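You operate a simulated robot arm through the tools that you are given. There is no shell and no other tool. Be economical: measure what you need, move in short steps, check, and stop when the job is done.

You run a simulated two-armed robot. Do the job below in one go: nothing can be reset, and whatever is moved stays where it is left.

JOB
Put the small basket on the top of the work table away on the deck of the stillage. Then take the scrub pad and put it in the purple crate. Then fetch the black torch from the top of the service bench and set it on the deck of the stillage. Do these in the order given. Set down upright: small basket.

It is judged by the outcome, as a careful person would: the job done as asked, and still so three seconds after it is handed in. It fails if anything else is knocked over, pushed out of place, dropped, spilled or broken.

ROBOT AND FRAMES
Two 7-joint arms with two-finger parallel grippers on one trunk, on a base that drives. Base frame: it is fixed to the floor where the robot stands at the start and does not move with it; the origin is under the middle of the robot, x ahead of it, y to its left, z up; the surface under the hand at the start is at about z = 0.75. Lengths are in m, angles in degrees, forces in N, time in s.
The left shoulder is at the start at [0.05, 0.165, 1.105], the right one opposite. With the tool pointing down near the work surface each hand reaches from about 0.16 to 0.68 m from the robot's upright axis, wherever it stands, measured 20 degrees to its own side. Places, roughly: deck of the stillage [-1.2, 0.3, 0.5]; purple crate [-1.25, 0.25, 0.5]; torch [2.25, 2.75, 0.75]. Payload 3.91 kg a hand.
Tool frame (each hand has its own): the origin (TCP) lies between the finger pads and is the grasp point; the fingertips stand 0.03 m ahead of it; z points along the fingers, y is the line along which they close. The gripper opens to 0.11 m. The fingers are 0.02 m wide and 0.01 m thick; the gripper's body (0.048 by 0.112 m) begins 0.055 m behind the TCP.
Orientation is that of the tool frame in the base frame, as [roll, pitch, yaw] about the fixed x, y, z axes, in that order (R = Rz(yaw) Ry(pitch) Rx(roll)). With the fingers straight down and closing along the base's y, the tool's x points along the base's -x, its y along +y and its z along -z.

CONTROLS
- The arms move only by the tool step_arm. It takes "left_deltas", "right_deltas" or both (then of equal length, played together; a hand with none holds still); each is a list of rows, each an object of numbers (a shift or turn left out is 0, a gripper value left out holds the last): "x", "y", "z": the shift along the base's x, y, z in units of 400 mm (1.0 is 400 mm); "ax", "ay", "az": the turn, a rotation vector about the base's x, y, z in units of 60 degrees (1.0 is 60 degrees); "claw": the gripper command, from -1 (shut) to 1 (fully open), values between in proportion. In form: [{"x": .., "y": .., "z": .., "ax": .., "ay": .., "az": .., "claw": ..}, ...]. A call has 1 to 10 rows; each row is the pose to reach, as a shift and turn from the pose commanded when the call began. A call with a number of a shift or a turn outside -1 to 1 is refused whole. A row lasts 0.2 s, in which the tool goes at most 0.05 m and 8.6 degrees; a call with a longer step from one row to the next is refused whole, and so is a gripper value outside its range. A pose out of reach is approached as far as the arm can. The call stops where the force on the tool passes 40 N (or 10 N more than at its start, if that is more) or the arm is blocked; 0.2 s more then pass. The fingers move at their own pace (about 0.045 m/s each) and stop on an object; they squeeze with about 36 N. The grip force told is the motor's: it shows also when the fingers shut on nothing. Time passes only in rows, and 0.2 s behind the last, so rows that repeat a pose let the fingers close. The reply holds the time, the measured pose of the TCP, the force on the tool along the base axes, the opening and the grip force, in the units named above and with some noise, with the torque about the TCP (base axes, N m) and any sound that the robot's microphone picked up.
- Cameras (640 x 400 px; columns grow to the right, rows downward): "scene" is now at [0.112, 0.0055, 1.2833]; the picture's right is [0.13, -0.99, 0.00], its down [-0.62, -0.08, -0.78] and it looks along [0.78, 0.11, -0.62] (base axes); focal length 256 px, centre (320, 200). "left" rides on the left gripper at [0.072, -0.017, -0.103] in its tool frame; the picture's right is [0.23, 0.97, 0.00], its down [-0.76, 0.18, -0.62] and it looks along [-0.61, 0.14, 0.78] (tool axes); focal length 222 px, centre (320, 200). "right" rides on the right gripper at [0.072, 0.017, -0.103] in its tool frame; the picture's right is [-0.23, 0.97, 0.00], its down [-0.76, -0.18, -0.62] and it looks along [-0.61, -0.14, 0.78] (tool axes); focal length 222 px, centre (320, 200). There is no depth. A picture from a camera that has moved, and an enlarged one, comes with that camera's place and axes in the base frame and with its lens. The place of the scene camera against the robot may be out by one fixed shift of up to 0.018 m in any direction.
- grab_frame(camera): a new picture of that camera. The clock stands still meanwhile.
- slide_trunk(by): slides the trunk up (or, below 0, down) by that many m; the arms and the scene camera ride with it, the base frame stays. It gives what a move gives, with no picture.
- roll_base(legs): drives the robot by 1 to 6 legs, each [ahead, left, turn to the left] in m, m and degrees, along the robot's own axes; the way and the turn of a leg run together, so that a leg with both is an arc; at most 1.5 m and 180 degrees a leg. The arms and the cameras ride along, it lands a little off, and it stops where it bumps. It gives what a move gives.
- head_to(pan, tilt): turns the head with the scene camera to pan (to the left, within 80 degrees either way) and tilt (down, from -29 to 69), counted from straight ahead of the robot. It gives what a move gives.
- inspect(camera, box): a new picture of the part [left, top, right, bottom] of that camera's present view, enlarged. The clock stands still meanwhile.
- close_job(): hands the job in; it is judged then, once.

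Work in short steps. Places have to be worked out from the pictures, the camera data and where the tool is seen: move nearer, look again, correct. Check each grasp and each placing, and mend what went wrong. You have 165 turns and 130 pictures in all, those below and enlarged ones among them. Open the grippers and draw the arms clear of the work before you hand the job in, unless the task says otherwise; then end with one line.

The tools are called after "Emit:" as name(argument=value, ...) on one line, values as JSON. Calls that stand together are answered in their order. step_arm: Moves the arms, as the interface text tells. Its arguments: {"type":"object","properties":{"left_deltas":{"type":"array"},"right_deltas":{"type":"array"}},"required":[]} The other tools are called the same way: slide_trunk (by) slides the trunk up or down; roll_base (legs) drives the base; head_to (pan, tilt) turns the head that bears the scene camera; grab_frame (camera) takes a picture; inspect (camera, box) takes an enlarged picture of a part of a camera's view; close_job () hands the job in.

At the start:

```text
time: 0.0
left_tcp_pos: [0.441, 0.3191, 1.0728]
left_tcp_rot: [-180.0, 0.0, 180.0]
left_contact_force: [0.2, 0.7, -0.5]
left_moment: [-0.03, 0.03, 0.0]
left_gripper_width: 0.11
left_grip_force: 0.1
right_tcp_pos: [0.4094, -0.0708, 1.1143]
right_tcp_rot: [-179.9, 0.0, -180.0]
right_contact_force: [0.3, 1.1, -0.2]
right_moment: [0.02, 0.0, -0.03]
right_gripper_width: 0.1098
right_grip_force: 0.0
trunk travel left (down, up): [-0.325, 0.178]
robot x, y, heading: [-0.0007, -0.0031, 0.1]
head pan, tilt: [7.7, 38.4]
```

scene: 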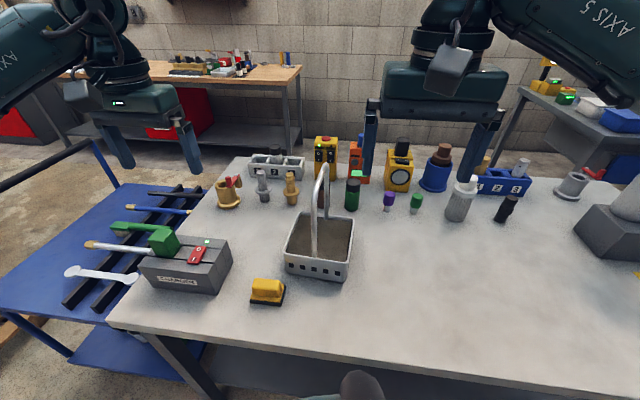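
right: 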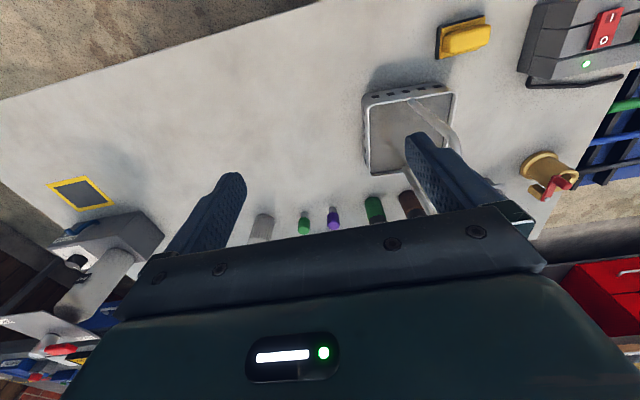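
left: 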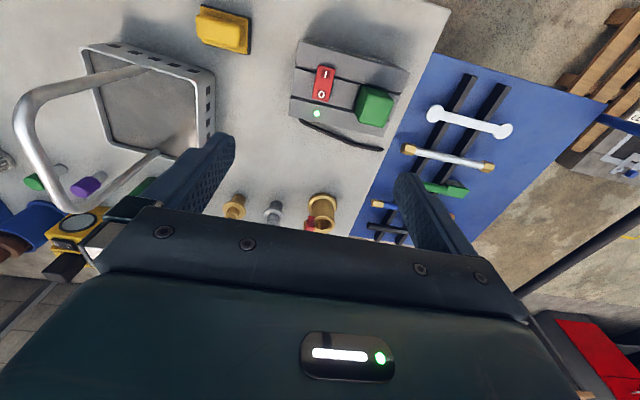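

The basket sits about [0.53, 0.06] with its hoop handle roughly along x. I take enlarged views of the basket and the yellow piece.

Emit:
inspect(camera="scene", box=[220, 150, 400, 320])

Emit:
inspect(camera="left", box=[0, 0, 260, 220])

Emit:
inspect(camera="right", box=[340, 0, 540, 220])

```text
2.35 times, centred on (310, 235) of scene
camera zoom: at [0.112, 0.0055, 1.2833], right [0.13, -0.99, 0.0], down [-0.62, -0.08, -0.78], along [0.78, 0.11, -0.62], focal length 601 px, centre (344, 118)
```

zoom: 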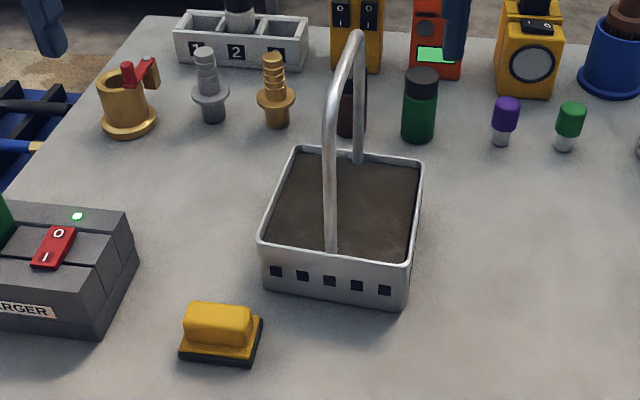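

```text
1.82 times, centred on (130, 110) of left
camera zoom: at [0.368, 0.3013, 1.1754], right [-0.23, 0.97, 0.0], down [0.76, 0.18, 0.62], along [0.61, 0.14, -0.78], focal length 404 px, centre (666, 364)
```

zoom: 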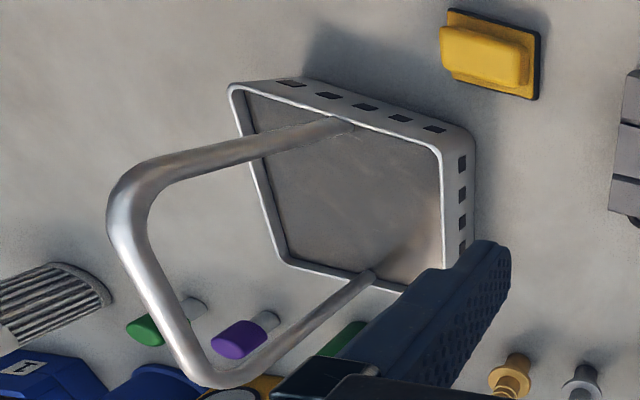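

```text
1.82 times, centred on (440, 110) of right
camera zoom: at [0.3365, -0.054, 1.2176], right [0.23, 0.97, 0.0], down [0.76, -0.18, 0.62], along [0.61, -0.14, -0.78], focal length 404 px, centre (102, 364)
```

zoom: 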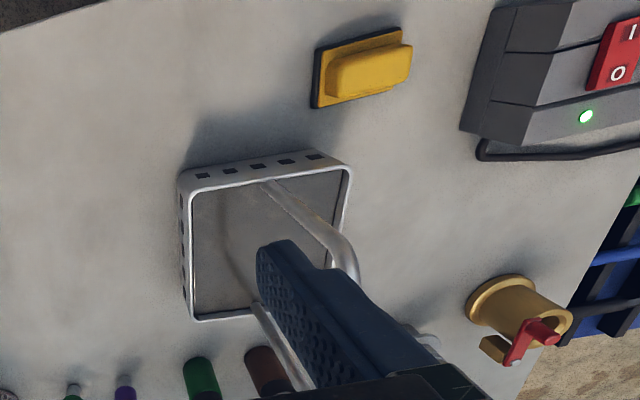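

The handle top comes out at about [0.527, 0.063, 0.995], running along x, so the default finger orientation fits. I move the right hand aside and bring the left hand above the handle.

Emit:
step_arm(left_deltas=[{"x": 0.03, "y": -0.09, "z": 0.03}, {"x": 0.06, "y": -0.18, "z": 0.06}, {"x": 0.09, "y": -0.27, "z": 0.09}, {"x": 0.12, "y": -0.36, "z": 0.1}, {"x": 0.15, "y": -0.45, "z": 0.1}, {"x": 0.18, "y": -0.54, "z": 0.1}, {"x": 0.215, "y": -0.64, "z": 0.1}], right_deltas=[{"x": -0.02, "y": -0.08}, {"x": -0.04, "y": -0.16}, {"x": -0.06, "y": -0.24}, {"x": -0.08, "y": -0.32}, {"x": -0.1, "y": -0.4}, {"x": -0.1, "y": -0.5}, {"x": -0.1, "y": -0.55}])

Emit:
grab_frame(camera="scene")

Emit:
grab_frame(camera="left")

```text
time: 1.6
left_tcp_pos: [0.5284, 0.0611, 1.1131]
left_tcp_rot: [179.9, 0.0, 180.0]
left_contact_force: [0.2, -0.7, 0.3]
left_moment: [0.02, 0.02, 0.0]
left_gripper_width: 0.1099
left_grip_force: 0.1
right_tcp_pos: [0.3699, -0.2917, 1.1141]
right_tcp_rot: [179.8, -0.1, -179.9]
right_contact_force: [-0.3, -0.4, 0.2]
right_moment: [0.02, -0.01, -0.01]
right_gripper_width: 0.11
right_grip_force: 0.0
trunk travel left (down, up): [-0.325, 0.178]
robot x, y, heading: [0.0005, -0.0038, -0.1]
head pan, tilt: [7.7, 38.4]
```

```text
123 pictures are left
camera scene: at [0.112, 0.0045, 1.2832], right [0.13, -0.99, 0.0], down [-0.62, -0.08, -0.78], along [0.78, 0.11, -0.62], focal length 256 px, centre (320, 200)
```

scene: 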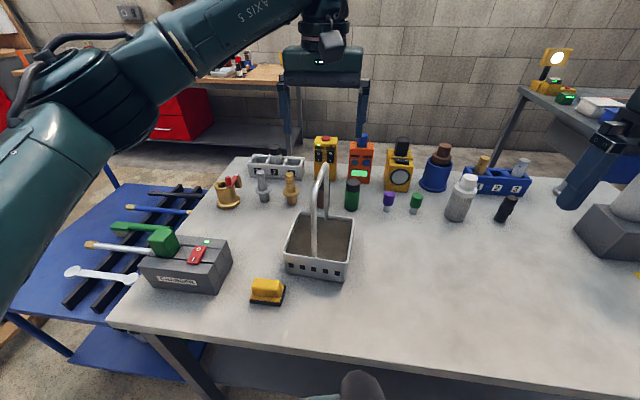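

```text
122 pictures are left
camera left: at [0.4548, 0.0442, 1.2143], right [-0.23, 0.97, 0.0], down [0.76, 0.18, 0.62], along [0.61, 0.14, -0.78], focal length 222 px, centre (320, 200)
```

left: 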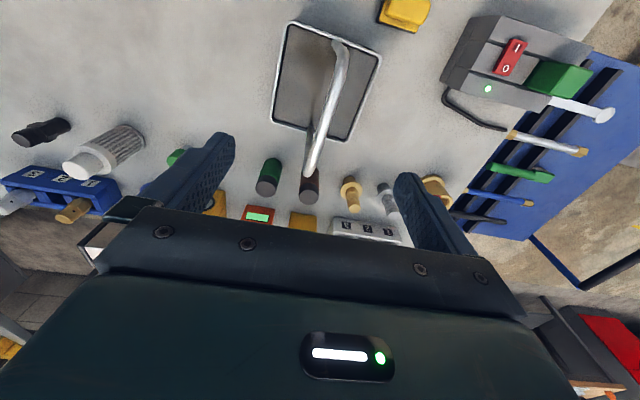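

The handle lies centred under the fingers. I lower the hand and close it.

Emit:
step_arm(left_deltas=[{"z": -0.11}, {"z": -0.22}, {"z": -0.32}, {"z": -0.32, "claw": -1}, {"z": -0.32, "claw": -1}, {"z": -0.32, "claw": -1}, {"z": -0.32, "claw": -1}, {"z": -0.32, "claw": -1}, {"z": -0.32, "claw": -1}, {"z": -0.32, "claw": -1}])

Emit:
grab_frame(camera="scene")

```text
time: 3.8
left_tcp_pos: [0.5248, 0.0628, 0.9857]
left_tcp_rot: [-179.9, 0.0, 179.9]
left_contact_force: [-0.3, -0.2, -1.0]
left_moment: [-0.01, 0.03, -0.25]
left_gripper_width: 0.0115
left_grip_force: 35.8
right_tcp_pos: [0.3696, -0.291, 1.1149]
right_tcp_rot: [-180.0, 0.0, -179.9]
right_contact_force: [-0.3, 1.0, 0.1]
right_moment: [-0.03, 0.04, -0.03]
right_gripper_width: 0.1101
right_grip_force: 0.0
trunk travel left (down, up): [-0.325, 0.178]
robot x, y, heading: [0.003, -0.0018, -0.2]
head pan, tilt: [7.7, 38.4]
```

```text
121 pictures are left
camera scene: at [0.112, 0.0054, 1.2832], right [0.13, -0.99, 0.0], down [-0.62, -0.08, -0.78], along [0.78, 0.11, -0.62], focal length 256 px, centre (320, 200)
```

scene: 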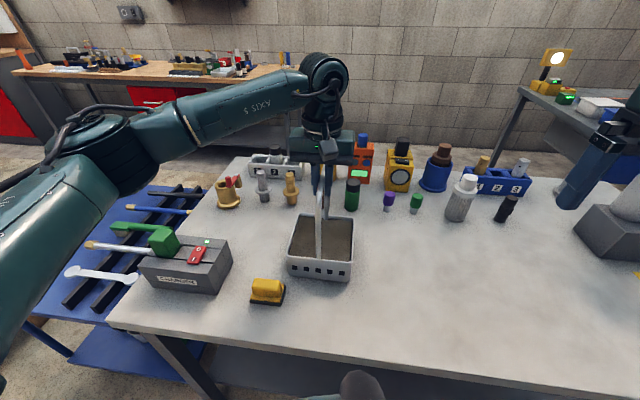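

The handle is gripped (opening 0.0115). I lift it and draw it toward the robot.

Emit:
step_arm(left_deltas=[{"z": 0.05}, {"z": 0.12}, {"z": 0.2}, {"z": 0.28}, {"z": 0.35}, {"x": -0.08, "z": 0.4}, {"x": -0.17, "z": 0.4}, {"x": -0.26, "z": 0.4}, {"x": -0.3, "z": 0.4}])

Emit:
grab_frame(camera="scene")

```text
time: 5.8
left_tcp_pos: [0.4051, 0.0622, 1.1448]
left_tcp_rot: [-180.0, -0.1, -180.0]
left_contact_force: [0.3, 0.7, -10.4]
left_moment: [0.0, 0.17, -0.01]
left_gripper_width: 0.0116
left_grip_force: 35.8
right_tcp_pos: [0.3712, -0.2903, 1.114]
right_tcp_rot: [-179.9, 0.0, 180.0]
right_contact_force: [-0.2, 0.5, -0.3]
right_moment: [0.0, -0.02, 0.03]
right_gripper_width: 0.11
right_grip_force: 0.0
trunk travel left (down, up): [-0.325, 0.178]
robot x, y, heading: [-0.0026, -0.0027, 0.2]
head pan, tilt: [7.7, 38.4]
```

```text
120 pictures are left
camera scene: at [0.1126, 0.0056, 1.2832], right [0.13, -0.99, 0.0], down [-0.62, -0.08, -0.78], along [0.78, 0.11, -0.62], focal length 256 px, centre (320, 200)
```

scene: 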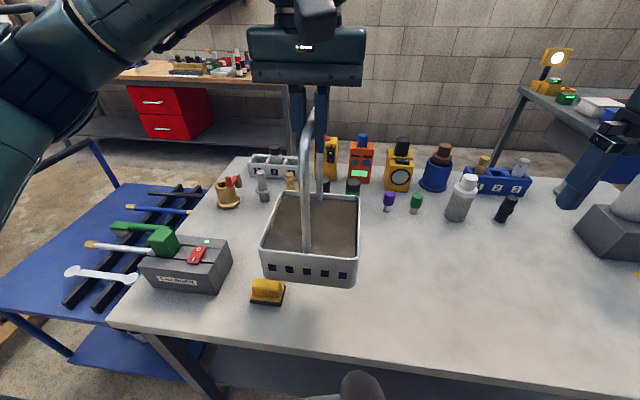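

Basket held, bottom at about z 0.9. I look left and right before driving.

Emit:
head_to(pan=80, tilt=30)

Emit:
grab_frame(camera="scene")

Emit:
head_to(pan=-80, tilt=30)

Emit:
grab_frame(camera="scene")

```text
time: 7.2
left_tcp_pos: [0.406, 0.0625, 1.1448]
left_tcp_rot: [180.0, -0.1, -180.0]
left_contact_force: [-0.6, -0.5, -11.1]
left_moment: [0.01, 0.15, 0.01]
left_gripper_width: 0.0116
left_grip_force: 36.0
right_tcp_pos: [0.3695, -0.2901, 1.1148]
right_tcp_rot: [-180.0, 0.0, 179.9]
right_contact_force: [-0.2, -0.3, 0.2]
right_moment: [0.02, 0.0, 0.04]
right_gripper_width: 0.1098
right_grip_force: 0.0
trunk travel left (down, up): [-0.325, 0.178]
robot x, y, heading: [-0.0013, -0.0048, 0.1]
head pan, tilt: [80.0, 30.0]
```

```text
119 pictures are left
camera scene: at [0.0432, 0.0831, 1.2962], right [0.98, -0.17, 0.0], down [-0.09, -0.49, -0.87], along [0.15, 0.85, -0.5], focal length 256 px, centre (320, 200)
```

scene: 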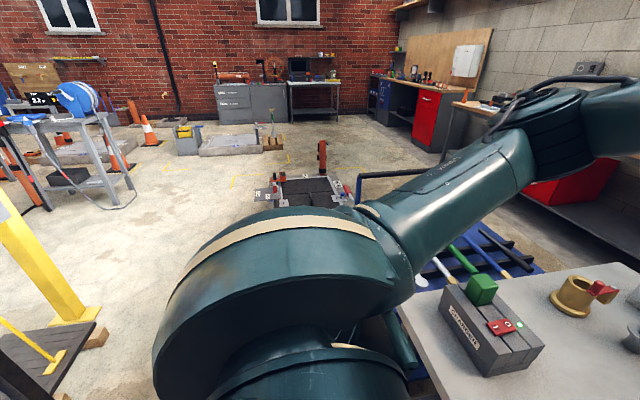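

```text
time: 9.7
left_tcp_pos: [0.406, 0.0622, 1.1461]
left_tcp_rot: [179.9, -0.1, -180.0]
left_contact_force: [1.0, -0.4, -11.2]
left_moment: [0.0, 0.1, 0.0]
left_gripper_width: 0.0113
left_grip_force: 35.9
right_tcp_pos: [0.3714, -0.2905, 1.1135]
right_tcp_rot: [179.9, -0.1, -179.9]
right_contact_force: [-0.8, -0.4, 0.5]
right_moment: [0.01, -0.02, -0.01]
right_gripper_width: 0.11
right_grip_force: 0.1
trunk travel left (down, up): [-0.325, 0.178]
robot x, y, heading: [0.0011, -0.0046, 0.2]
head pan, tilt: [-80.0, 30.0]
```

```text
118 pictures are left
camera scene: at [0.0432, -0.095, 1.2962], right [-0.98, -0.17, 0.0], down [-0.09, 0.49, -0.87], along [0.15, -0.85, -0.5], focal length 256 px, centre (320, 200)
```

scene: 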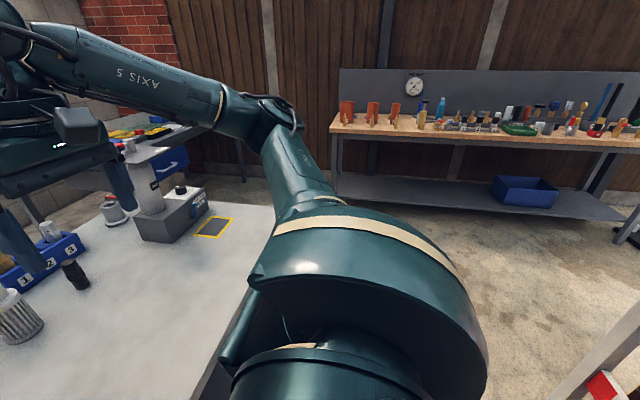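

The yellow-posted stillage is behind to the left. I back off 0.1 m and turn left 90 degrees, then look toward it.

Emit:
roll_base(legs=[[-0.1, 0, 0], [0, 0, 90]])

Emit:
head_to(pan=60, tilt=30)

Emit:
grab_frame(camera="scene")

```text
time: 14.6
left_tcp_pos: [-0.1554, 0.4078, 1.1455]
left_tcp_rot: [180.0, -0.1, -91.2]
left_contact_force: [0.6, -0.3, -11.1]
left_moment: [-0.13, -0.01, -0.01]
left_gripper_width: 0.0116
left_grip_force: 36.5
right_tcp_pos: [0.1976, 0.3649, 1.1143]
right_tcp_rot: [180.0, 0.1, -91.3]
right_contact_force: [0.2, -1.2, 0.0]
right_moment: [0.02, 0.02, 0.02]
right_gripper_width: 0.1099
right_grip_force: 0.0
trunk travel left (down, up): [-0.325, 0.178]
robot x, y, heading: [-0.1013, -0.0044, 88.6]
head pan, tilt: [-80.0, 30.0]
```

```text
time: 16.9
left_tcp_pos: [-0.1545, 0.4081, 1.1442]
left_tcp_rot: [180.0, -0.1, -91.2]
left_contact_force: [-0.1, -0.6, -10.4]
left_moment: [-0.11, 0.03, 0.01]
left_gripper_width: 0.0115
left_grip_force: 35.9
right_tcp_pos: [0.1983, 0.3641, 1.114]
right_tcp_rot: [180.0, 0.1, -91.2]
right_contact_force: [0.5, -0.7, 0.1]
right_moment: [-0.01, 0.0, 0.03]
right_gripper_width: 0.1099
right_grip_force: 0.1
trunk travel left (down, up): [-0.325, 0.178]
robot x, y, heading: [-0.1005, -0.0005, 88.8]
head pan, tilt: [60.0, 30.0]
```

```text
117 pictures are left
camera scene: at [-0.1794, 0.0709, 1.2962], right [0.52, 0.85, 0.0], down [0.43, -0.26, -0.87], along [-0.74, 0.45, -0.5], focal length 256 px, centre (320, 200)
```

scene: 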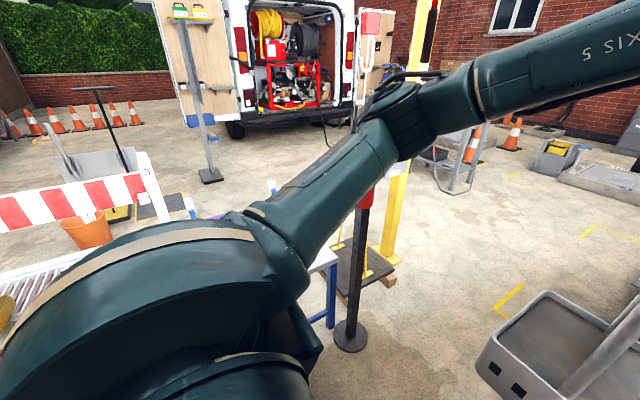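

The left arm blocks the view; there is a stanchion near [-0.8, 0.63] to keep clear of. I turn the remaining 90 degrees in place and look ahead.

Emit:
roll_base(legs=[[0, 0, 91]])

Emit:
head_to(pan=0, tilt=35)

Emit:
grab_frame(camera="scene")

```text
time: 21.1
left_tcp_pos: [-0.5062, -0.064, 1.1448]
left_tcp_rot: [-180.0, -0.2, 0.4]
left_contact_force: [-0.4, -0.1, -11.3]
left_moment: [-0.03, -0.13, 0.0]
left_gripper_width: 0.0115
left_grip_force: 36.1
right_tcp_pos: [-0.4716, 0.2892, 1.114]
right_tcp_rot: [180.0, 0.0, 0.4]
right_contact_force: [0.2, 0.0, -0.6]
right_moment: [0.04, 0.0, -0.02]
right_gripper_width: 0.1099
right_grip_force: 0.0
trunk travel left (down, up): [-0.325, 0.178]
robot x, y, heading: [-0.1035, 0.0017, -179.5]
head pan, tilt: [60.0, 30.0]
```

```text
time: 22.4
left_tcp_pos: [-0.507, -0.0641, 1.1453]
left_tcp_rot: [-180.0, 0.0, 0.4]
left_contact_force: [-1.0, -0.2, -10.2]
left_moment: [-0.01, -0.17, 0.01]
left_gripper_width: 0.0115
left_grip_force: 35.6
right_tcp_pos: [-0.4728, 0.2895, 1.1137]
right_tcp_rot: [180.0, -0.1, 0.3]
right_contact_force: [1.0, 0.1, -0.1]
right_moment: [0.0, 0.0, 0.0]
right_gripper_width: 0.11
right_grip_force: 0.0
trunk travel left (down, up): [-0.325, 0.178]
robot x, y, heading: [-0.1005, 0.0029, -179.6]
head pan, tilt: [0.0, 35.0]
```

```text
116 pictures are left
camera scene: at [-0.2207, -0.0067, 1.2884], right [0.0, 1.0, 0.0], down [0.57, 0.0, -0.82], along [-0.82, 0.0, -0.57], focal length 256 px, centre (320, 200)
```

scene: 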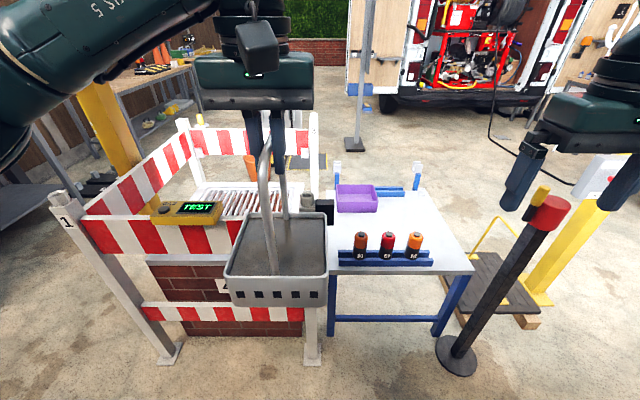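

Ahead: the stillage (light deck, blue legs) with the purple crate at the back and a three-can rack at the front; a barrier is left of it and a stanchion right. I draw the right hand in, strafe right and go a bit nearer, then look again.

Emit:
step_arm(right_deltas=[{"x": 0.08, "y": -0.08}, {"x": 0.16, "y": -0.16}, {"x": 0.2, "y": -0.24}, {"x": 0.2, "y": -0.3}])

Emit:
roll_base(legs=[[0, -0.2, 0], [0.3, 0, 0]])

Emit:
head_to(pan=-15, tilt=45)

Emit:
grab_frame(camera="scene")

```text
time: 23.4
left_tcp_pos: [-0.5057, -0.0639, 1.1454]
left_tcp_rot: [180.0, -0.1, 0.4]
left_contact_force: [0.7, 0.1, -10.7]
left_moment: [-0.01, -0.22, 0.02]
left_gripper_width: 0.0115
left_grip_force: 35.6
right_tcp_pos: [-0.3932, 0.1671, 1.1149]
right_tcp_rot: [180.0, 0.0, 0.2]
right_contact_force: [1.3, -0.4, -0.3]
right_moment: [0.02, 0.0, -0.02]
right_gripper_width: 0.1099
right_grip_force: 0.1
trunk travel left (down, up): [-0.325, 0.178]
robot x, y, heading: [-0.0998, -0.0019, -179.8]
head pan, tilt: [0.0, 35.0]
```

```text
time: 27.4
left_tcp_pos: [-0.8058, 0.1395, 1.1449]
left_tcp_rot: [-180.0, -0.2, -0.2]
left_contact_force: [-1.4, 0.1, -10.0]
left_moment: [-0.01, -0.14, -0.01]
left_gripper_width: 0.0117
left_grip_force: 35.9
right_tcp_pos: [-0.6903, 0.3681, 1.115]
right_tcp_rot: [180.0, -0.1, -0.1]
right_contact_force: [0.3, -0.9, -1.5]
right_moment: [-0.01, -0.03, 0.01]
right_gripper_width: 0.1099
right_grip_force: 0.0
trunk travel left (down, up): [-0.325, 0.178]
robot x, y, heading: [-0.4057, 0.2007, 180.0]
head pan, tilt: [0.0, 35.0]
```

```text
time: 28.2
left_tcp_pos: [-0.8051, 0.1381, 1.1451]
left_tcp_rot: [179.9, 0.0, -0.2]
left_contact_force: [-0.8, 0.1, -10.3]
left_moment: [-0.02, -0.16, 0.03]
left_gripper_width: 0.0115
left_grip_force: 35.7
right_tcp_pos: [-0.6901, 0.3681, 1.1141]
right_tcp_rot: [180.0, 0.0, -0.2]
right_contact_force: [0.1, -1.0, 0.1]
right_moment: [0.01, -0.01, -0.01]
right_gripper_width: 0.1102
right_grip_force: 0.0
trunk travel left (down, up): [-0.325, 0.178]
robot x, y, heading: [-0.3977, 0.1995, 179.6]
head pan, tilt: [-15.0, 45.0]
```

```text
115 pictures are left
camera scene: at [-0.5103, 0.2144, 1.2736], right [0.26, 0.97, 0.0], down [0.68, -0.18, -0.71], along [-0.68, 0.18, -0.71], focal length 256 px, centre (320, 200)
```

scene: 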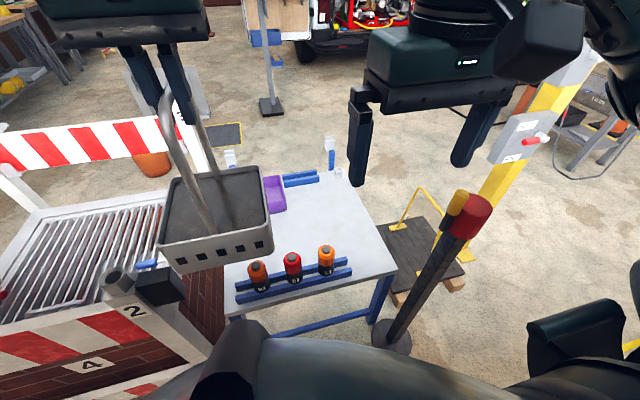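

Deck spans about x[-1.42,-0.86], y[0.02,0.58]; rack at x≈-0.92, crate centred ~[-1.3,0.17]. I'll set the basket at about [-1.10,0.42]; I go ahead 0.12 and turn right 35° so the left hand reaches there clear of barrier and stanchion.

Emit:
roll_base(legs=[[0.12, 0, 0], [0, 0, -35]])

Emit:
head_to(pan=10, tilt=45)

Emit:
grab_frame(camera="scene")

```text
time: 31.1
left_tcp_pos: [-0.885, 0.3847, 1.1455]
left_tcp_rot: [179.8, -0.1, -35.6]
left_contact_force: [1.2, 0.2, -10.6]
left_moment: [-0.09, -0.11, -0.01]
left_gripper_width: 0.0114
left_grip_force: 35.8
right_tcp_pos: [-0.6579, 0.5059, 1.1149]
right_tcp_rot: [180.0, 0.1, -35.6]
right_contact_force: [0.0, -0.3, -0.7]
right_moment: [0.02, 0.01, 0.01]
right_gripper_width: 0.11
right_grip_force: 0.1
trunk travel left (down, up): [-0.325, 0.178]
robot x, y, heading: [-0.5176, 0.2006, 144.5]
head pan, tilt: [-15.0, 45.0]
```

```text
time: 32.0
left_tcp_pos: [-0.8856, 0.3837, 1.1448]
left_tcp_rot: [179.9, -0.2, -35.5]
left_contact_force: [-0.6, 0.4, -10.5]
left_moment: [-0.07, -0.07, -0.01]
left_gripper_width: 0.0116
left_grip_force: 35.6
right_tcp_pos: [-0.6581, 0.5065, 1.1141]
right_tcp_rot: [-180.0, 0.0, -35.5]
right_contact_force: [-0.2, -0.2, 0.2]
right_moment: [0.01, 0.01, -0.01]
right_gripper_width: 0.1099
right_grip_force: 0.0
trunk travel left (down, up): [-0.325, 0.178]
robot x, y, heading: [-0.5208, 0.1939, 144.5]
head pan, tilt: [10.0, 45.0]
```

```text
114 pictures are left
camera scene: at [-0.6192, 0.246, 1.2735], right [0.43, 0.9, 0.0], down [0.64, -0.31, -0.71], along [-0.64, 0.3, -0.71], focal length 256 px, centre (320, 200)
```

scene: 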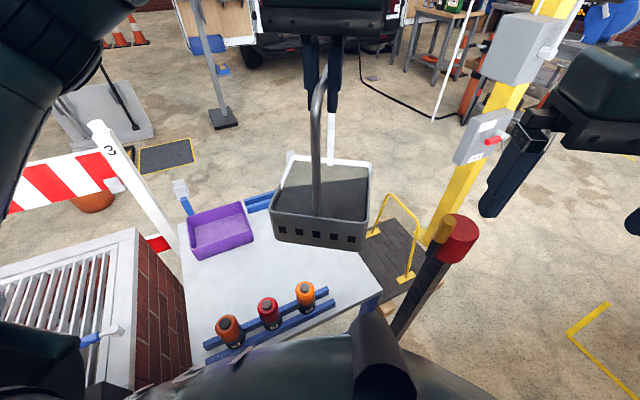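

Clear view: target spot on the deck is free. I move the basket over [-1.10, 0.42] and start lowering.

Emit:
step_arm(left_deltas=[{"x": -0.1, "y": 0.02}, {"x": -0.2, "y": 0.04}, {"x": -0.3, "y": 0.06}, {"x": -0.42, "y": 0.08}, {"x": -0.5375, "y": 0.09}, {"x": -0.5375, "y": 0.09, "z": -0.11}, {"x": -0.5375, "y": 0.09, "z": -0.23}, {"x": -0.5375, "y": 0.09, "z": -0.35}, {"x": -0.5375, "y": 0.09, "z": -0.47}, {"x": -0.5375, "y": 0.09, "z": -0.59}])

Emit:
grab_frame(camera="scene")

```text
time: 34.2
left_tcp_pos: [-1.104, 0.4192, 0.9068]
left_tcp_rot: [-180.0, -0.2, -35.4]
left_contact_force: [-0.7, 0.5, -8.6]
left_moment: [0.02, -0.07, -0.06]
left_gripper_width: 0.0113
left_grip_force: 36.0
right_tcp_pos: [-0.6593, 0.5064, 1.1141]
right_tcp_rot: [-180.0, -0.1, -35.5]
right_contact_force: [0.4, 0.4, -0.1]
right_moment: [0.01, -0.03, 0.01]
right_gripper_width: 0.11
right_grip_force: 0.0
trunk travel left (down, up): [-0.325, 0.178]
robot x, y, heading: [-0.5174, 0.2006, 144.7]
head pan, tilt: [10.0, 45.0]
```

```text
113 pictures are left
camera scene: at [-0.6202, 0.246, 1.2734], right [0.43, 0.9, 0.0], down [0.64, -0.3, -0.71], along [-0.64, 0.3, -0.71], focal length 256 px, centre (320, 200)
```

scene: 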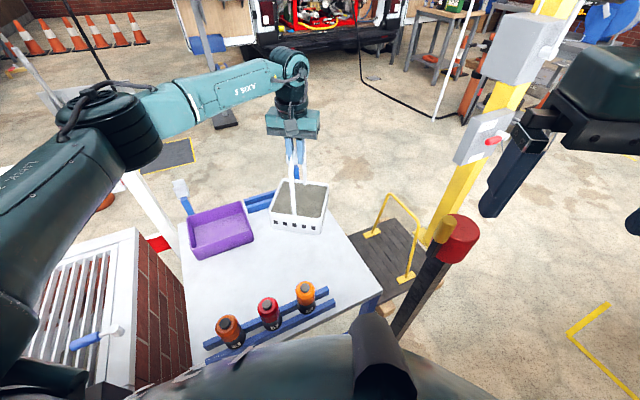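

On track; I lower further to about z 0.765.

Emit:
step_arm(left_deltas=[{"z": -0.09}, {"z": -0.18}, {"z": -0.27}, {"z": -0.345}])

Emit:
grab_frame(camera="scene")

```text
time: 35.2
left_tcp_pos: [-1.1024, 0.4207, 0.769]
left_tcp_rot: [-180.0, -0.2, -35.5]
left_contact_force: [-0.3, 0.4, -10.7]
left_moment: [-0.06, -0.07, -0.01]
left_gripper_width: 0.0117
left_grip_force: 35.8
right_tcp_pos: [-0.6586, 0.5069, 1.1142]
right_tcp_rot: [-179.9, -0.1, -35.5]
right_contact_force: [-0.3, 0.4, -0.6]
right_moment: [0.0, 0.0, 0.02]
right_gripper_width: 0.11
right_grip_force: 0.0
trunk travel left (down, up): [-0.325, 0.178]
robot x, y, heading: [-0.5151, 0.2015, 144.4]
head pan, tilt: [10.0, 45.0]
```

```text
112 pictures are left
camera scene: at [-0.6198, 0.2461, 1.2735], right [0.43, 0.9, 0.0], down [0.64, -0.3, -0.71], along [-0.64, 0.3, -0.71], focal length 256 px, centre (320, 200)
```

scene: 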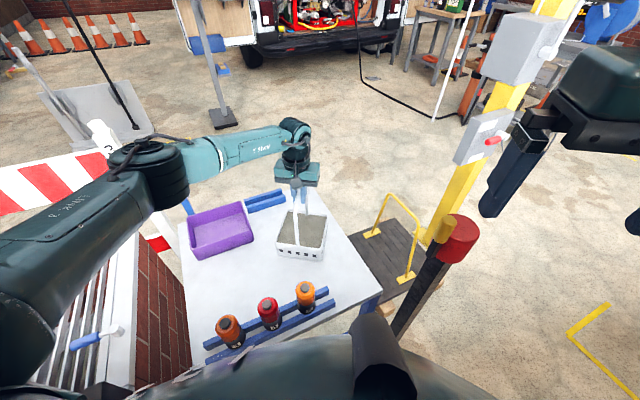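

Close to the deck now. I lower in small steps until the weight comes off the hand.

Emit:
step_arm(left_deltas=[{"z": -0.02}, {"z": -0.04}, {"z": -0.06}, {"z": -0.075}])

```text
time: 36.2
left_tcp_pos: [-1.0997, 0.4203, 0.7407]
left_tcp_rot: [179.8, -0.1, -35.4]
left_contact_force: [0.0, -0.2, -11.9]
left_moment: [-0.09, -0.11, 0.0]
left_gripper_width: 0.0118
left_grip_force: 35.9
right_tcp_pos: [-0.6581, 0.5055, 1.1146]
right_tcp_rot: [179.9, -0.1, -35.5]
right_contact_force: [-0.2, 0.7, 0.5]
right_moment: [0.02, 0.02, -0.02]
right_gripper_width: 0.1098
right_grip_force: 0.0
trunk travel left (down, up): [-0.325, 0.178]
robot x, y, heading: [-0.521, 0.1991, 144.7]
head pan, tilt: [10.0, 45.0]
```

Still carrying the full weight; I go on down in finer steps.

Emit:
step_arm(left_deltas=[{"z": -0.006}, {"z": -0.012}, {"z": -0.018}])

```text
time: 37.0
left_tcp_pos: [-1.1012, 0.4198, 0.7367]
left_tcp_rot: [179.9, 0.2, -35.4]
left_contact_force: [-0.1, -4.9, 3.4]
left_moment: [0.23, 0.33, 0.05]
left_gripper_width: 0.0117
left_grip_force: 36.1
right_tcp_pos: [-0.6575, 0.5055, 1.1154]
right_tcp_rot: [-180.0, 0.0, -35.5]
right_contact_force: [-0.4, 0.1, 0.1]
right_moment: [0.01, -0.04, -0.03]
right_gripper_width: 0.1101
right_grip_force: 0.0
trunk travel left (down, up): [-0.325, 0.178]
robot x, y, heading: [-0.5186, 0.1985, 144.7]
head pan, tilt: [10.0, 45.0]
```

The deck carries the basket now. I open and lift straight up.

Emit:
step_arm(left_deltas=[{"claw": 0.6}, {"claw": 0.6}, {"claw": 0.6}, {"claw": 0.6}, {"claw": 0.6, "z": 0.08}, {"z": 0.2}, {"z": 0.32}, {"z": 0.44}, {"z": 0.56}, {"z": 0.68}])

Emit:
grab_frame(camera="scene")

```text
time: 39.2
left_tcp_pos: [-1.1013, 0.4203, 1.0062]
left_tcp_rot: [179.9, -0.1, -35.5]
left_contact_force: [0.7, -0.1, -0.8]
left_moment: [0.02, 0.0, 0.0]
left_gripper_width: 0.0879
left_grip_force: 0.0
right_tcp_pos: [-0.6569, 0.5056, 1.1147]
right_tcp_rot: [-179.9, 0.0, -35.4]
right_contact_force: [0.1, -0.4, -0.3]
right_moment: [-0.01, 0.05, -0.02]
right_gripper_width: 0.1099
right_grip_force: 0.0
trunk travel left (down, up): [-0.325, 0.178]
robot x, y, heading: [-0.5176, 0.1948, 144.4]
head pan, tilt: [10.0, 45.0]
```

```text
111 pictures are left
camera scene: at [-0.6181, 0.2456, 1.2736], right [0.43, 0.9, 0.0], down [0.64, -0.3, -0.71], along [-0.64, 0.3, -0.71], focal length 256 px, centre (320, 200)
```

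scene: 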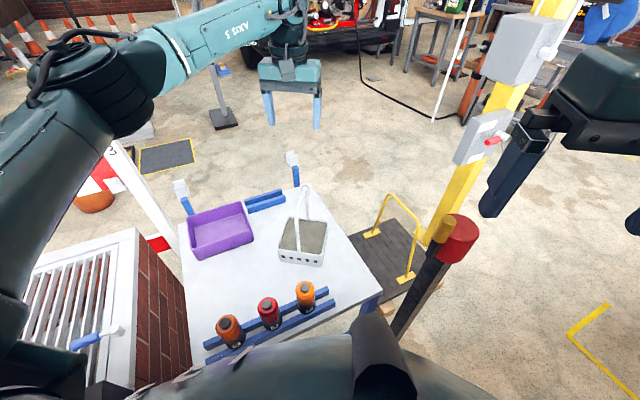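

The basket stands upright on the deck. I retract the left hand and drive back to the work table.

Emit:
step_arm(left_deltas=[{"x": 0.03, "z": 0.1}, {"x": 0.1, "y": -0.02, "z": 0.2}, {"x": 0.2, "y": -0.04, "z": 0.3}, {"x": 0.3, "y": -0.06, "z": 0.35}, {"x": 0.4, "y": -0.08, "z": 0.35}, {"x": 0.5, "y": -0.09, "z": 0.35}, {"x": 0.54, "y": -0.09, "z": 0.35}])

Emit:
roll_base(legs=[[0, 0, 35], [-0.4, 0, 0], [0, 0.2, 0], [0, 0, -180]])

Emit:
head_to(pan=15, tilt=50)

Emit:
grab_frame(camera="scene")

```text
refused: row 3 steps farther than a row can; nothing moved
```

```text
time: 52.7
left_tcp_pos: [0.4765, 0.1371, 1.0061]
left_tcp_rot: [179.9, -0.2, 178.5]
left_contact_force: [-0.5, 0.0, 0.3]
left_moment: [0.0, 0.01, 0.01]
left_gripper_width: 0.0885
left_grip_force: 0.1
right_tcp_pos: [0.156, -0.182, 1.114]
right_tcp_rot: [180.0, 0.0, 178.5]
right_contact_force: [0.1, -0.6, -0.2]
right_moment: [-0.02, -0.05, 0.01]
right_gripper_width: 0.1099
right_grip_force: 0.1
trunk travel left (down, up): [-0.325, 0.178]
robot x, y, heading: [-0.1304, -0.003, -1.6]
head pan, tilt: [10.0, 45.0]
```

```text
time: 53.4
left_tcp_pos: [0.4778, 0.1375, 1.0047]
left_tcp_rot: [179.9, 0.0, 178.6]
left_contact_force: [-0.3, 0.6, -0.2]
left_moment: [0.02, 0.02, 0.01]
left_gripper_width: 0.0879
left_grip_force: 0.1
right_tcp_pos: [0.1572, -0.1816, 1.1153]
right_tcp_rot: [-179.9, 0.1, 178.5]
right_contact_force: [-0.7, 0.8, 0.9]
right_moment: [0.05, 0.03, 0.01]
right_gripper_width: 0.1099
right_grip_force: 0.0
trunk travel left (down, up): [-0.325, 0.178]
robot x, y, heading: [-0.1297, -0.007, -1.5]
head pan, tilt: [15.0, 50.0]
```

```text
110 pictures are left
camera scene: at [-0.0286, 0.0061, 1.2668], right [0.23, -0.97, 0.0], down [-0.74, -0.18, -0.64], along [0.63, 0.15, -0.77], focal length 256 px, centre (320, 200)
```

scene: 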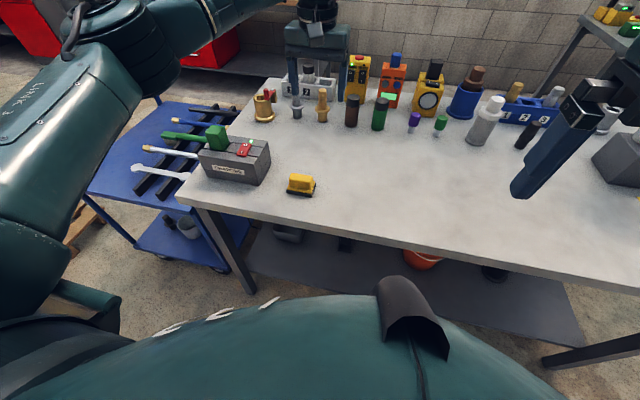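

The retract was refused but the drive went through with the arm high and without a bump; I must send dependent calls singly. Now I inspect the yellow piece.

Emit:
inspect(camera="scene", box=[270, 155, 340, 210])

Emit:
grab_frame(camera="left")

```text
7.27 times, centred on (305, 182) of scene
camera zoom: at [-0.0286, 0.0061, 1.2668], right [0.23, -0.97, 0.0], down [-0.74, -0.18, -0.64], along [0.63, 0.15, -0.77], focal length 1858 px, centre (429, 327)
```

zoom: 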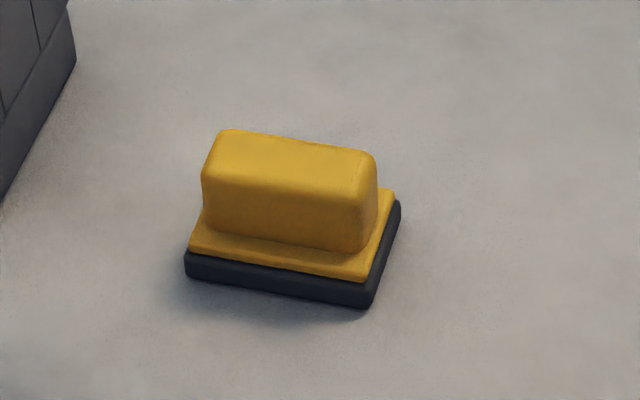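

```text
108 pictures are left
camera left: at [0.4032, 0.1217, 1.1082], right [-0.2, 0.98, 0.0], down [0.77, 0.16, 0.62], along [0.61, 0.13, -0.78], focal length 222 px, centre (320, 200)
```

left: 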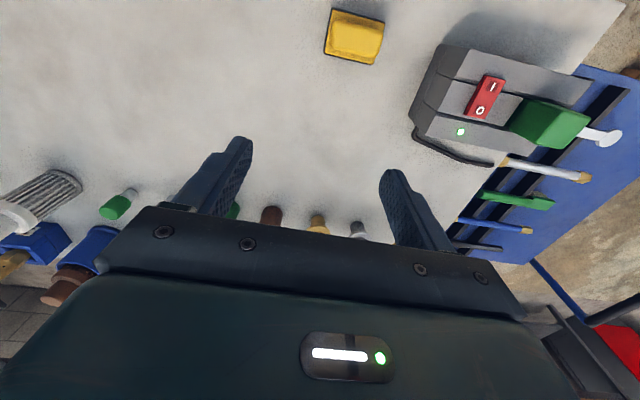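

It is a hand-grip scrub pad at about [0.41–0.42, 0.165], aligned with the axes. I bring the left hand above it and look again.

Emit:
step_arm(left_deltas=[{"x": -0.06, "y": 0.03, "z": -0.06, "az": 0.025, "claw": 1}, {"x": -0.12, "y": 0.05, "z": -0.13, "az": 0.025}, {"x": -0.165, "y": 0.07, "z": -0.2, "az": 0.025}, {"x": -0.165, "y": 0.07, "z": -0.26, "az": 0.025}])

Emit:
grab_frame(camera="left")

```text
time: 54.4
left_tcp_pos: [0.4107, 0.1662, 0.9014]
left_tcp_rot: [180.0, -0.1, -179.9]
left_contact_force: [-0.1, -0.8, -0.3]
left_moment: [0.0, 0.03, -0.01]
left_gripper_width: 0.11
left_grip_force: 0.1
right_tcp_pos: [0.1559, -0.182, 1.1157]
right_tcp_rot: [179.9, 0.0, 178.5]
right_contact_force: [-1.5, -0.2, 0.6]
right_moment: [-0.02, 0.03, -0.01]
right_gripper_width: 0.1098
right_grip_force: 0.1
trunk travel left (down, up): [-0.325, 0.178]
robot x, y, heading: [-0.1287, -0.0084, -1.4]
head pan, tilt: [15.0, 50.0]
```

```text
107 pictures are left
camera left: at [0.3377, 0.1478, 1.0051], right [-0.23, 0.97, 0.0], down [0.76, 0.18, 0.62], along [0.61, 0.14, -0.78], focal length 222 px, centre (320, 200)
```

left: 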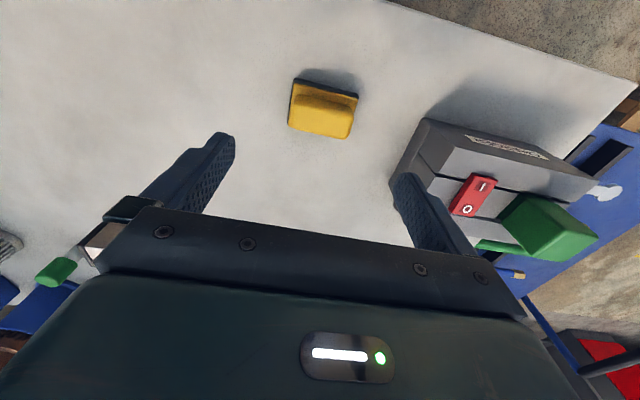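

Tool camera puts the pad centre at [0.406, 0.165], which I trust over the scene camera. I lower around it to z≈0.786 and close on its sides.

Emit:
step_arm(left_deltas=[{"x": -0.012, "z": -0.1}, {"x": -0.012, "z": -0.2}, {"x": -0.012, "z": -0.25}, {"x": -0.012, "z": -0.288}])

Emit:
grab_frame(camera="left")

```text
time: 55.4
left_tcp_pos: [0.4048, 0.1661, 0.7863]
left_tcp_rot: [179.9, -0.1, 180.0]
left_contact_force: [1.1, 0.3, -0.1]
left_moment: [-0.01, 0.03, 0.02]
left_gripper_width: 0.1103
left_grip_force: 0.1
right_tcp_pos: [0.1576, -0.181, 1.1139]
right_tcp_rot: [-179.9, -0.1, 178.5]
right_contact_force: [-0.3, 0.1, 0.2]
right_moment: [-0.01, 0.01, 0.02]
right_gripper_width: 0.1099
right_grip_force: 0.0
trunk travel left (down, up): [-0.325, 0.178]
robot x, y, heading: [-0.1342, -0.0031, -1.6]
head pan, tilt: [15.0, 50.0]
```

```text
106 pictures are left
camera left: at [0.3323, 0.1479, 0.8889], right [-0.23, 0.97, 0.0], down [0.76, 0.18, 0.62], along [0.61, 0.14, -0.78], focal length 222 px, centre (320, 200)
```

left: 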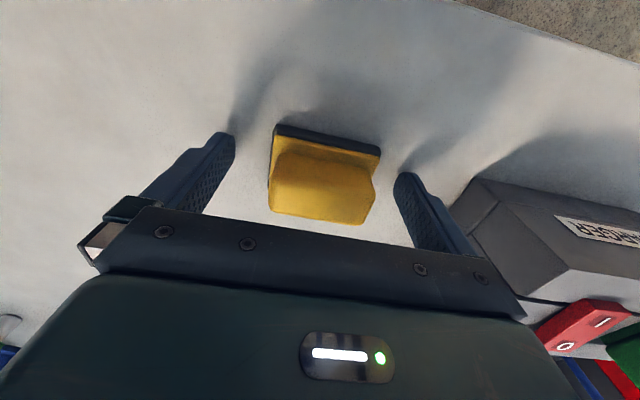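

The pad is centred between the fingers. I close and lift.

Emit:
step_arm(left_deltas=[{"claw": -1}, {"claw": -1}, {"claw": -1}, {"claw": -1}, {"claw": -1}, {"z": 0.05}, {"z": 0.15}, {"z": 0.27}])

Emit:
grab_frame(camera="left")

```text
time: 57.2
left_tcp_pos: [0.4068, 0.1625, 0.8946]
left_tcp_rot: [179.9, -0.1, -179.9]
left_contact_force: [-0.7, -1.0, -1.0]
left_moment: [-0.02, 0.0, -0.04]
left_gripper_width: 0.0691
left_grip_force: 36.4
right_tcp_pos: [0.1558, -0.183, 1.1148]
right_tcp_rot: [-180.0, 0.0, 178.6]
right_contact_force: [-0.5, 0.8, 0.1]
right_moment: [-0.02, -0.02, -0.05]
right_gripper_width: 0.1099
right_grip_force: 0.0
trunk travel left (down, up): [-0.325, 0.178]
robot x, y, heading: [-0.1287, -0.0025, -1.6]
head pan, tilt: [15.0, 50.0]
```

```text
105 pictures are left
camera left: at [0.3327, 0.1457, 0.9968], right [-0.23, 0.97, 0.0], down [0.76, 0.18, 0.62], along [0.61, 0.14, -0.78], focal length 222 px, centre (320, 200)
```

left: 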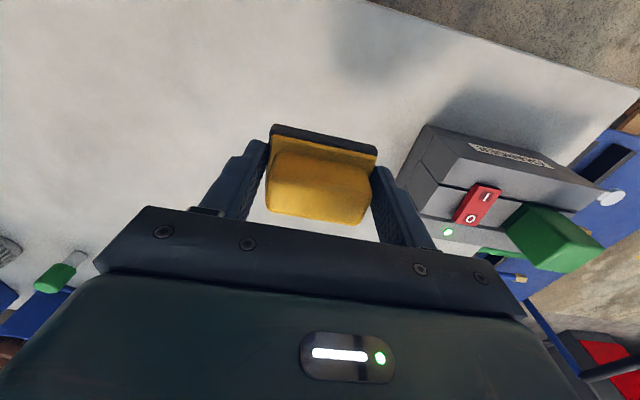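

Pad held (opening 0.069). I raise and tuck it for the drive.

Emit:
step_arm(left_deltas=[{"z": 0.12}, {"z": 0.24}, {"z": 0.36}, {"z": 0.48}, {"z": 0.58}, {"z": 0.6, "x": -0.1, "y": -0.03}, {"z": 0.6, "x": -0.2, "y": -0.06}, {"z": 0.6, "x": -0.3, "y": -0.1}])

```text
time: 59.0
left_tcp_pos: [0.2836, 0.1263, 1.1361]
left_tcp_rot: [179.8, 0.0, -179.9]
left_contact_force: [0.6, -0.1, -0.5]
left_moment: [0.02, 0.01, 0.0]
left_gripper_width: 0.0689
left_grip_force: 36.0
right_tcp_pos: [0.1569, -0.1817, 1.1142]
right_tcp_rot: [-180.0, 0.0, 178.5]
right_contact_force: [-0.7, 0.0, 0.9]
right_moment: [0.01, 0.01, -0.03]
right_gripper_width: 0.1097
right_grip_force: 0.1
trunk travel left (down, up): [-0.325, 0.178]
robot x, y, heading: [-0.1294, -0.0035, -1.5]
head pan, tilt: [15.0, 50.0]
```

I drive back to the stillage, ending nearly facing the crate with a slight right turn.

Emit:
roll_base(legs=[[0, 0, 180], [0, 0, 1.5], [0, -0.24, 0], [0.4, 0, 0], [0, 0, -15]])

Emit:
head_to(pan=10, tilt=45)

Emit:
grab_frame(camera="scene")

```text
time: 72.3
left_tcp_pos: [-0.9633, 0.2098, 1.134]
left_tcp_rot: [179.9, 0.0, -14.1]
left_contact_force: [0.2, -0.3, -1.4]
left_moment: [-0.02, -0.03, 0.0]
left_gripper_width: 0.0689
left_grip_force: 36.2
right_tcp_pos: [-0.7637, 0.4771, 1.1136]
right_tcp_rot: [180.0, 0.0, -15.6]
right_contact_force: [0.8, -0.4, 1.0]
right_moment: [0.03, 0.04, 0.01]
right_gripper_width: 0.11
right_grip_force: 0.1
trunk travel left (down, up): [-0.325, 0.178]
robot x, y, heading: [-0.5269, 0.2366, 164.5]
head pan, tilt: [15.0, 50.0]
```

```text
time: 73.0
left_tcp_pos: [-0.9648, 0.2095, 1.1351]
left_tcp_rot: [-180.0, -0.1, -14.1]
left_contact_force: [0.0, 0.4, -0.7]
left_moment: [-0.01, 0.01, 0.03]
left_gripper_width: 0.0689
left_grip_force: 35.6
right_tcp_pos: [-0.7646, 0.4765, 1.1154]
right_tcp_rot: [180.0, 0.0, -15.6]
right_contact_force: [-0.2, -0.3, 0.5]
right_moment: [-0.01, -0.05, 0.01]
right_gripper_width: 0.11
right_grip_force: 0.0
trunk travel left (down, up): [-0.325, 0.178]
robot x, y, heading: [-0.5297, 0.2326, 164.4]
head pan, tilt: [10.0, 45.0]
```

```text
104 pictures are left
camera scene: at [-0.6403, 0.2455, 1.2736], right [0.1, 1.0, 0.0], down [0.7, -0.07, -0.71], along [-0.7, 0.07, -0.71], focal length 256 px, centre (320, 200)
```

scene: 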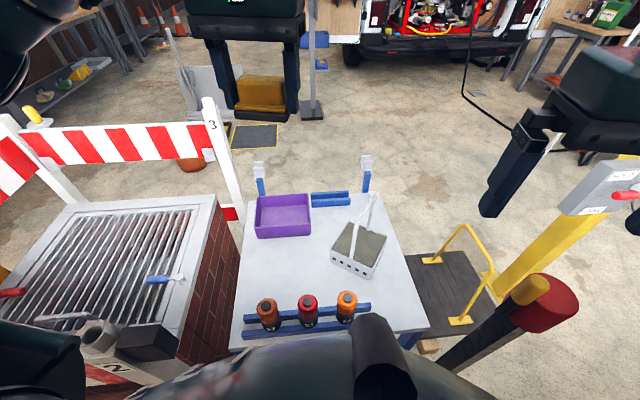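

Everything on the stillage is intact; crate centre is about [-1.29, 0.168], rim near z 0.55. It is a long reach, so I nudge ahead 0.03 m and stretch the left arm toward it, high at first.

Emit:
roll_base(legs=[[0.03, 0, 0]])

Emit:
step_arm(left_deltas=[{"x": -0.1}, {"x": -0.2, "y": -0.02}, {"x": -0.3, "y": -0.04, "z": -0.05, "ay": 0.05}, {"x": -0.38, "y": -0.05, "z": -0.12, "ay": 0.1}, {"x": -0.44, "y": -0.06, "z": -0.2, "ay": 0.15}, {"x": -0.5, "y": -0.07, "z": -0.3, "ay": 0.2}, {"x": -0.56, "y": -0.08, "z": -0.4, "ay": 0.25}, {"x": -0.6, "y": -0.08, "z": -0.5, "ay": 0.3}, {"x": -0.65, "y": -0.08, "z": -0.6, "ay": 0.35}, {"x": -0.68, "y": -0.08, "z": -0.7, "ay": 0.4}])

Emit:
grab_frame(camera="scene")

```text
time: 73.8
left_tcp_pos: [-0.9916, 0.2173, 1.1352]
left_tcp_rot: [179.9, -0.1, -14.1]
left_contact_force: [-0.4, 0.2, -0.9]
left_moment: [0.01, -0.05, -0.02]
left_gripper_width: 0.0689
left_grip_force: 36.4
right_tcp_pos: [-0.7935, 0.4864, 1.115]
right_tcp_rot: [180.0, 0.1, -15.7]
right_contact_force: [0.5, -0.2, -1.4]
right_moment: [-0.03, -0.05, 0.01]
right_gripper_width: 0.1098
right_grip_force: 0.0
trunk travel left (down, up): [-0.325, 0.178]
robot x, y, heading: [-0.5529, 0.2454, 164.2]
head pan, tilt: [10.0, 45.0]
```

```text
time: 76.0
left_tcp_pos: [-1.2642, 0.1882, 0.8558]
left_tcp_rot: [173.7, 23.3, -15.4]
left_contact_force: [-0.1, 0.1, -0.5]
left_moment: [-0.01, 0.03, -0.01]
left_gripper_width: 0.0688
left_grip_force: 36.1
right_tcp_pos: [-0.7929, 0.4846, 1.1148]
right_tcp_rot: [179.9, 0.0, -15.6]
right_contact_force: [-0.9, 0.4, 0.1]
right_moment: [0.01, -0.02, -0.01]
right_gripper_width: 0.1099
right_grip_force: 0.1
trunk travel left (down, up): [-0.325, 0.178]
robot x, y, heading: [-0.5569, 0.2402, 164.4]
head pan, tilt: [10.0, 45.0]
```

```text
103 pictures are left
camera scene: at [-0.6695, 0.2535, 1.2736], right [0.1, 1.0, 0.0], down [0.7, -0.07, -0.71], along [-0.7, 0.07, -0.71], focal length 256 px, centre (320, 200)
```

scene: 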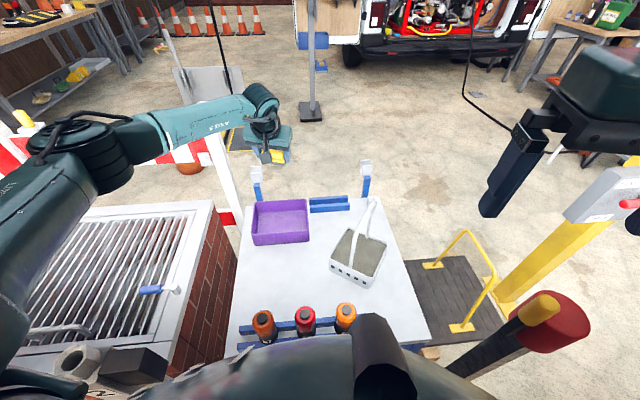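

The arm reaches with the tool tilted 23° and the pad is above the crate. I lower toward z 0.67 and check.

Emit:
step_arm(left_deltas=[{"x": -0.01, "y": -0.01, "z": -0.1}, {"x": -0.02, "y": -0.025, "z": -0.2}, {"x": -0.03, "y": -0.04, "z": -0.3}, {"x": -0.03, "y": -0.04, "z": -0.4}, {"x": -0.03, "y": -0.04, "z": -0.46}])

Emit:
grab_frame(camera="scene")

Emit:
grab_frame(camera="left")

```text
time: 77.2
left_tcp_pos: [-1.2739, 0.1698, 0.6723]
left_tcp_rot: [173.7, 23.1, -15.4]
left_contact_force: [0.5, -0.8, -1.0]
left_moment: [0.01, 0.02, 0.03]
left_gripper_width: 0.0688
left_grip_force: 36.5
right_tcp_pos: [-0.7914, 0.4848, 1.1155]
right_tcp_rot: [-180.0, 0.0, -15.6]
right_contact_force: [-0.1, 0.1, 0.1]
right_moment: [-0.02, 0.01, 0.01]
right_gripper_width: 0.1101
right_grip_force: 0.1
trunk travel left (down, up): [-0.325, 0.178]
robot x, y, heading: [-0.5563, 0.2436, 164.2]
head pan, tilt: [10.0, 45.0]
```

```text
102 pictures are left
camera scene: at [-0.6693, 0.2537, 1.2737], right [0.1, 1.0, 0.0], down [0.7, -0.07, -0.71], along [-0.7, 0.07, -0.71], focal length 256 px, centre (320, 200)
```

scene: 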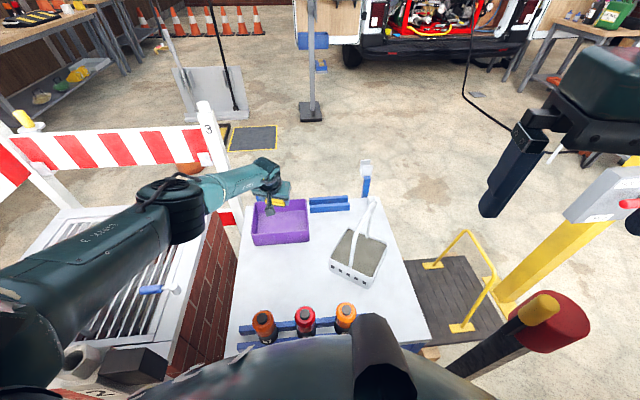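

```text
101 pictures are left
camera left: at [-1.1657, 0.1687, 0.7353], right [-0.01, -1.0, 0.01], down [-0.46, 0.01, 0.89], along [-0.89, 0.01, -0.46], focal length 222 px, centre (320, 200)
```

left: 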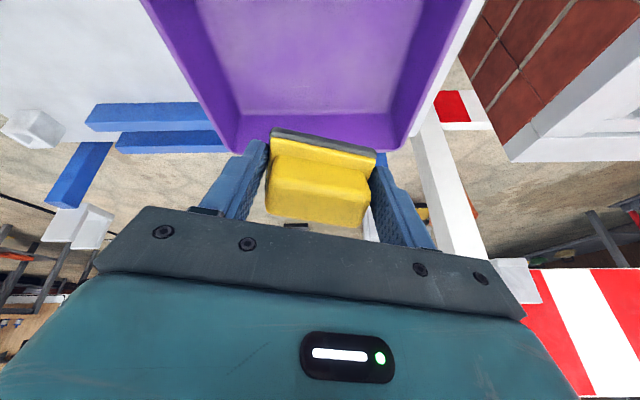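

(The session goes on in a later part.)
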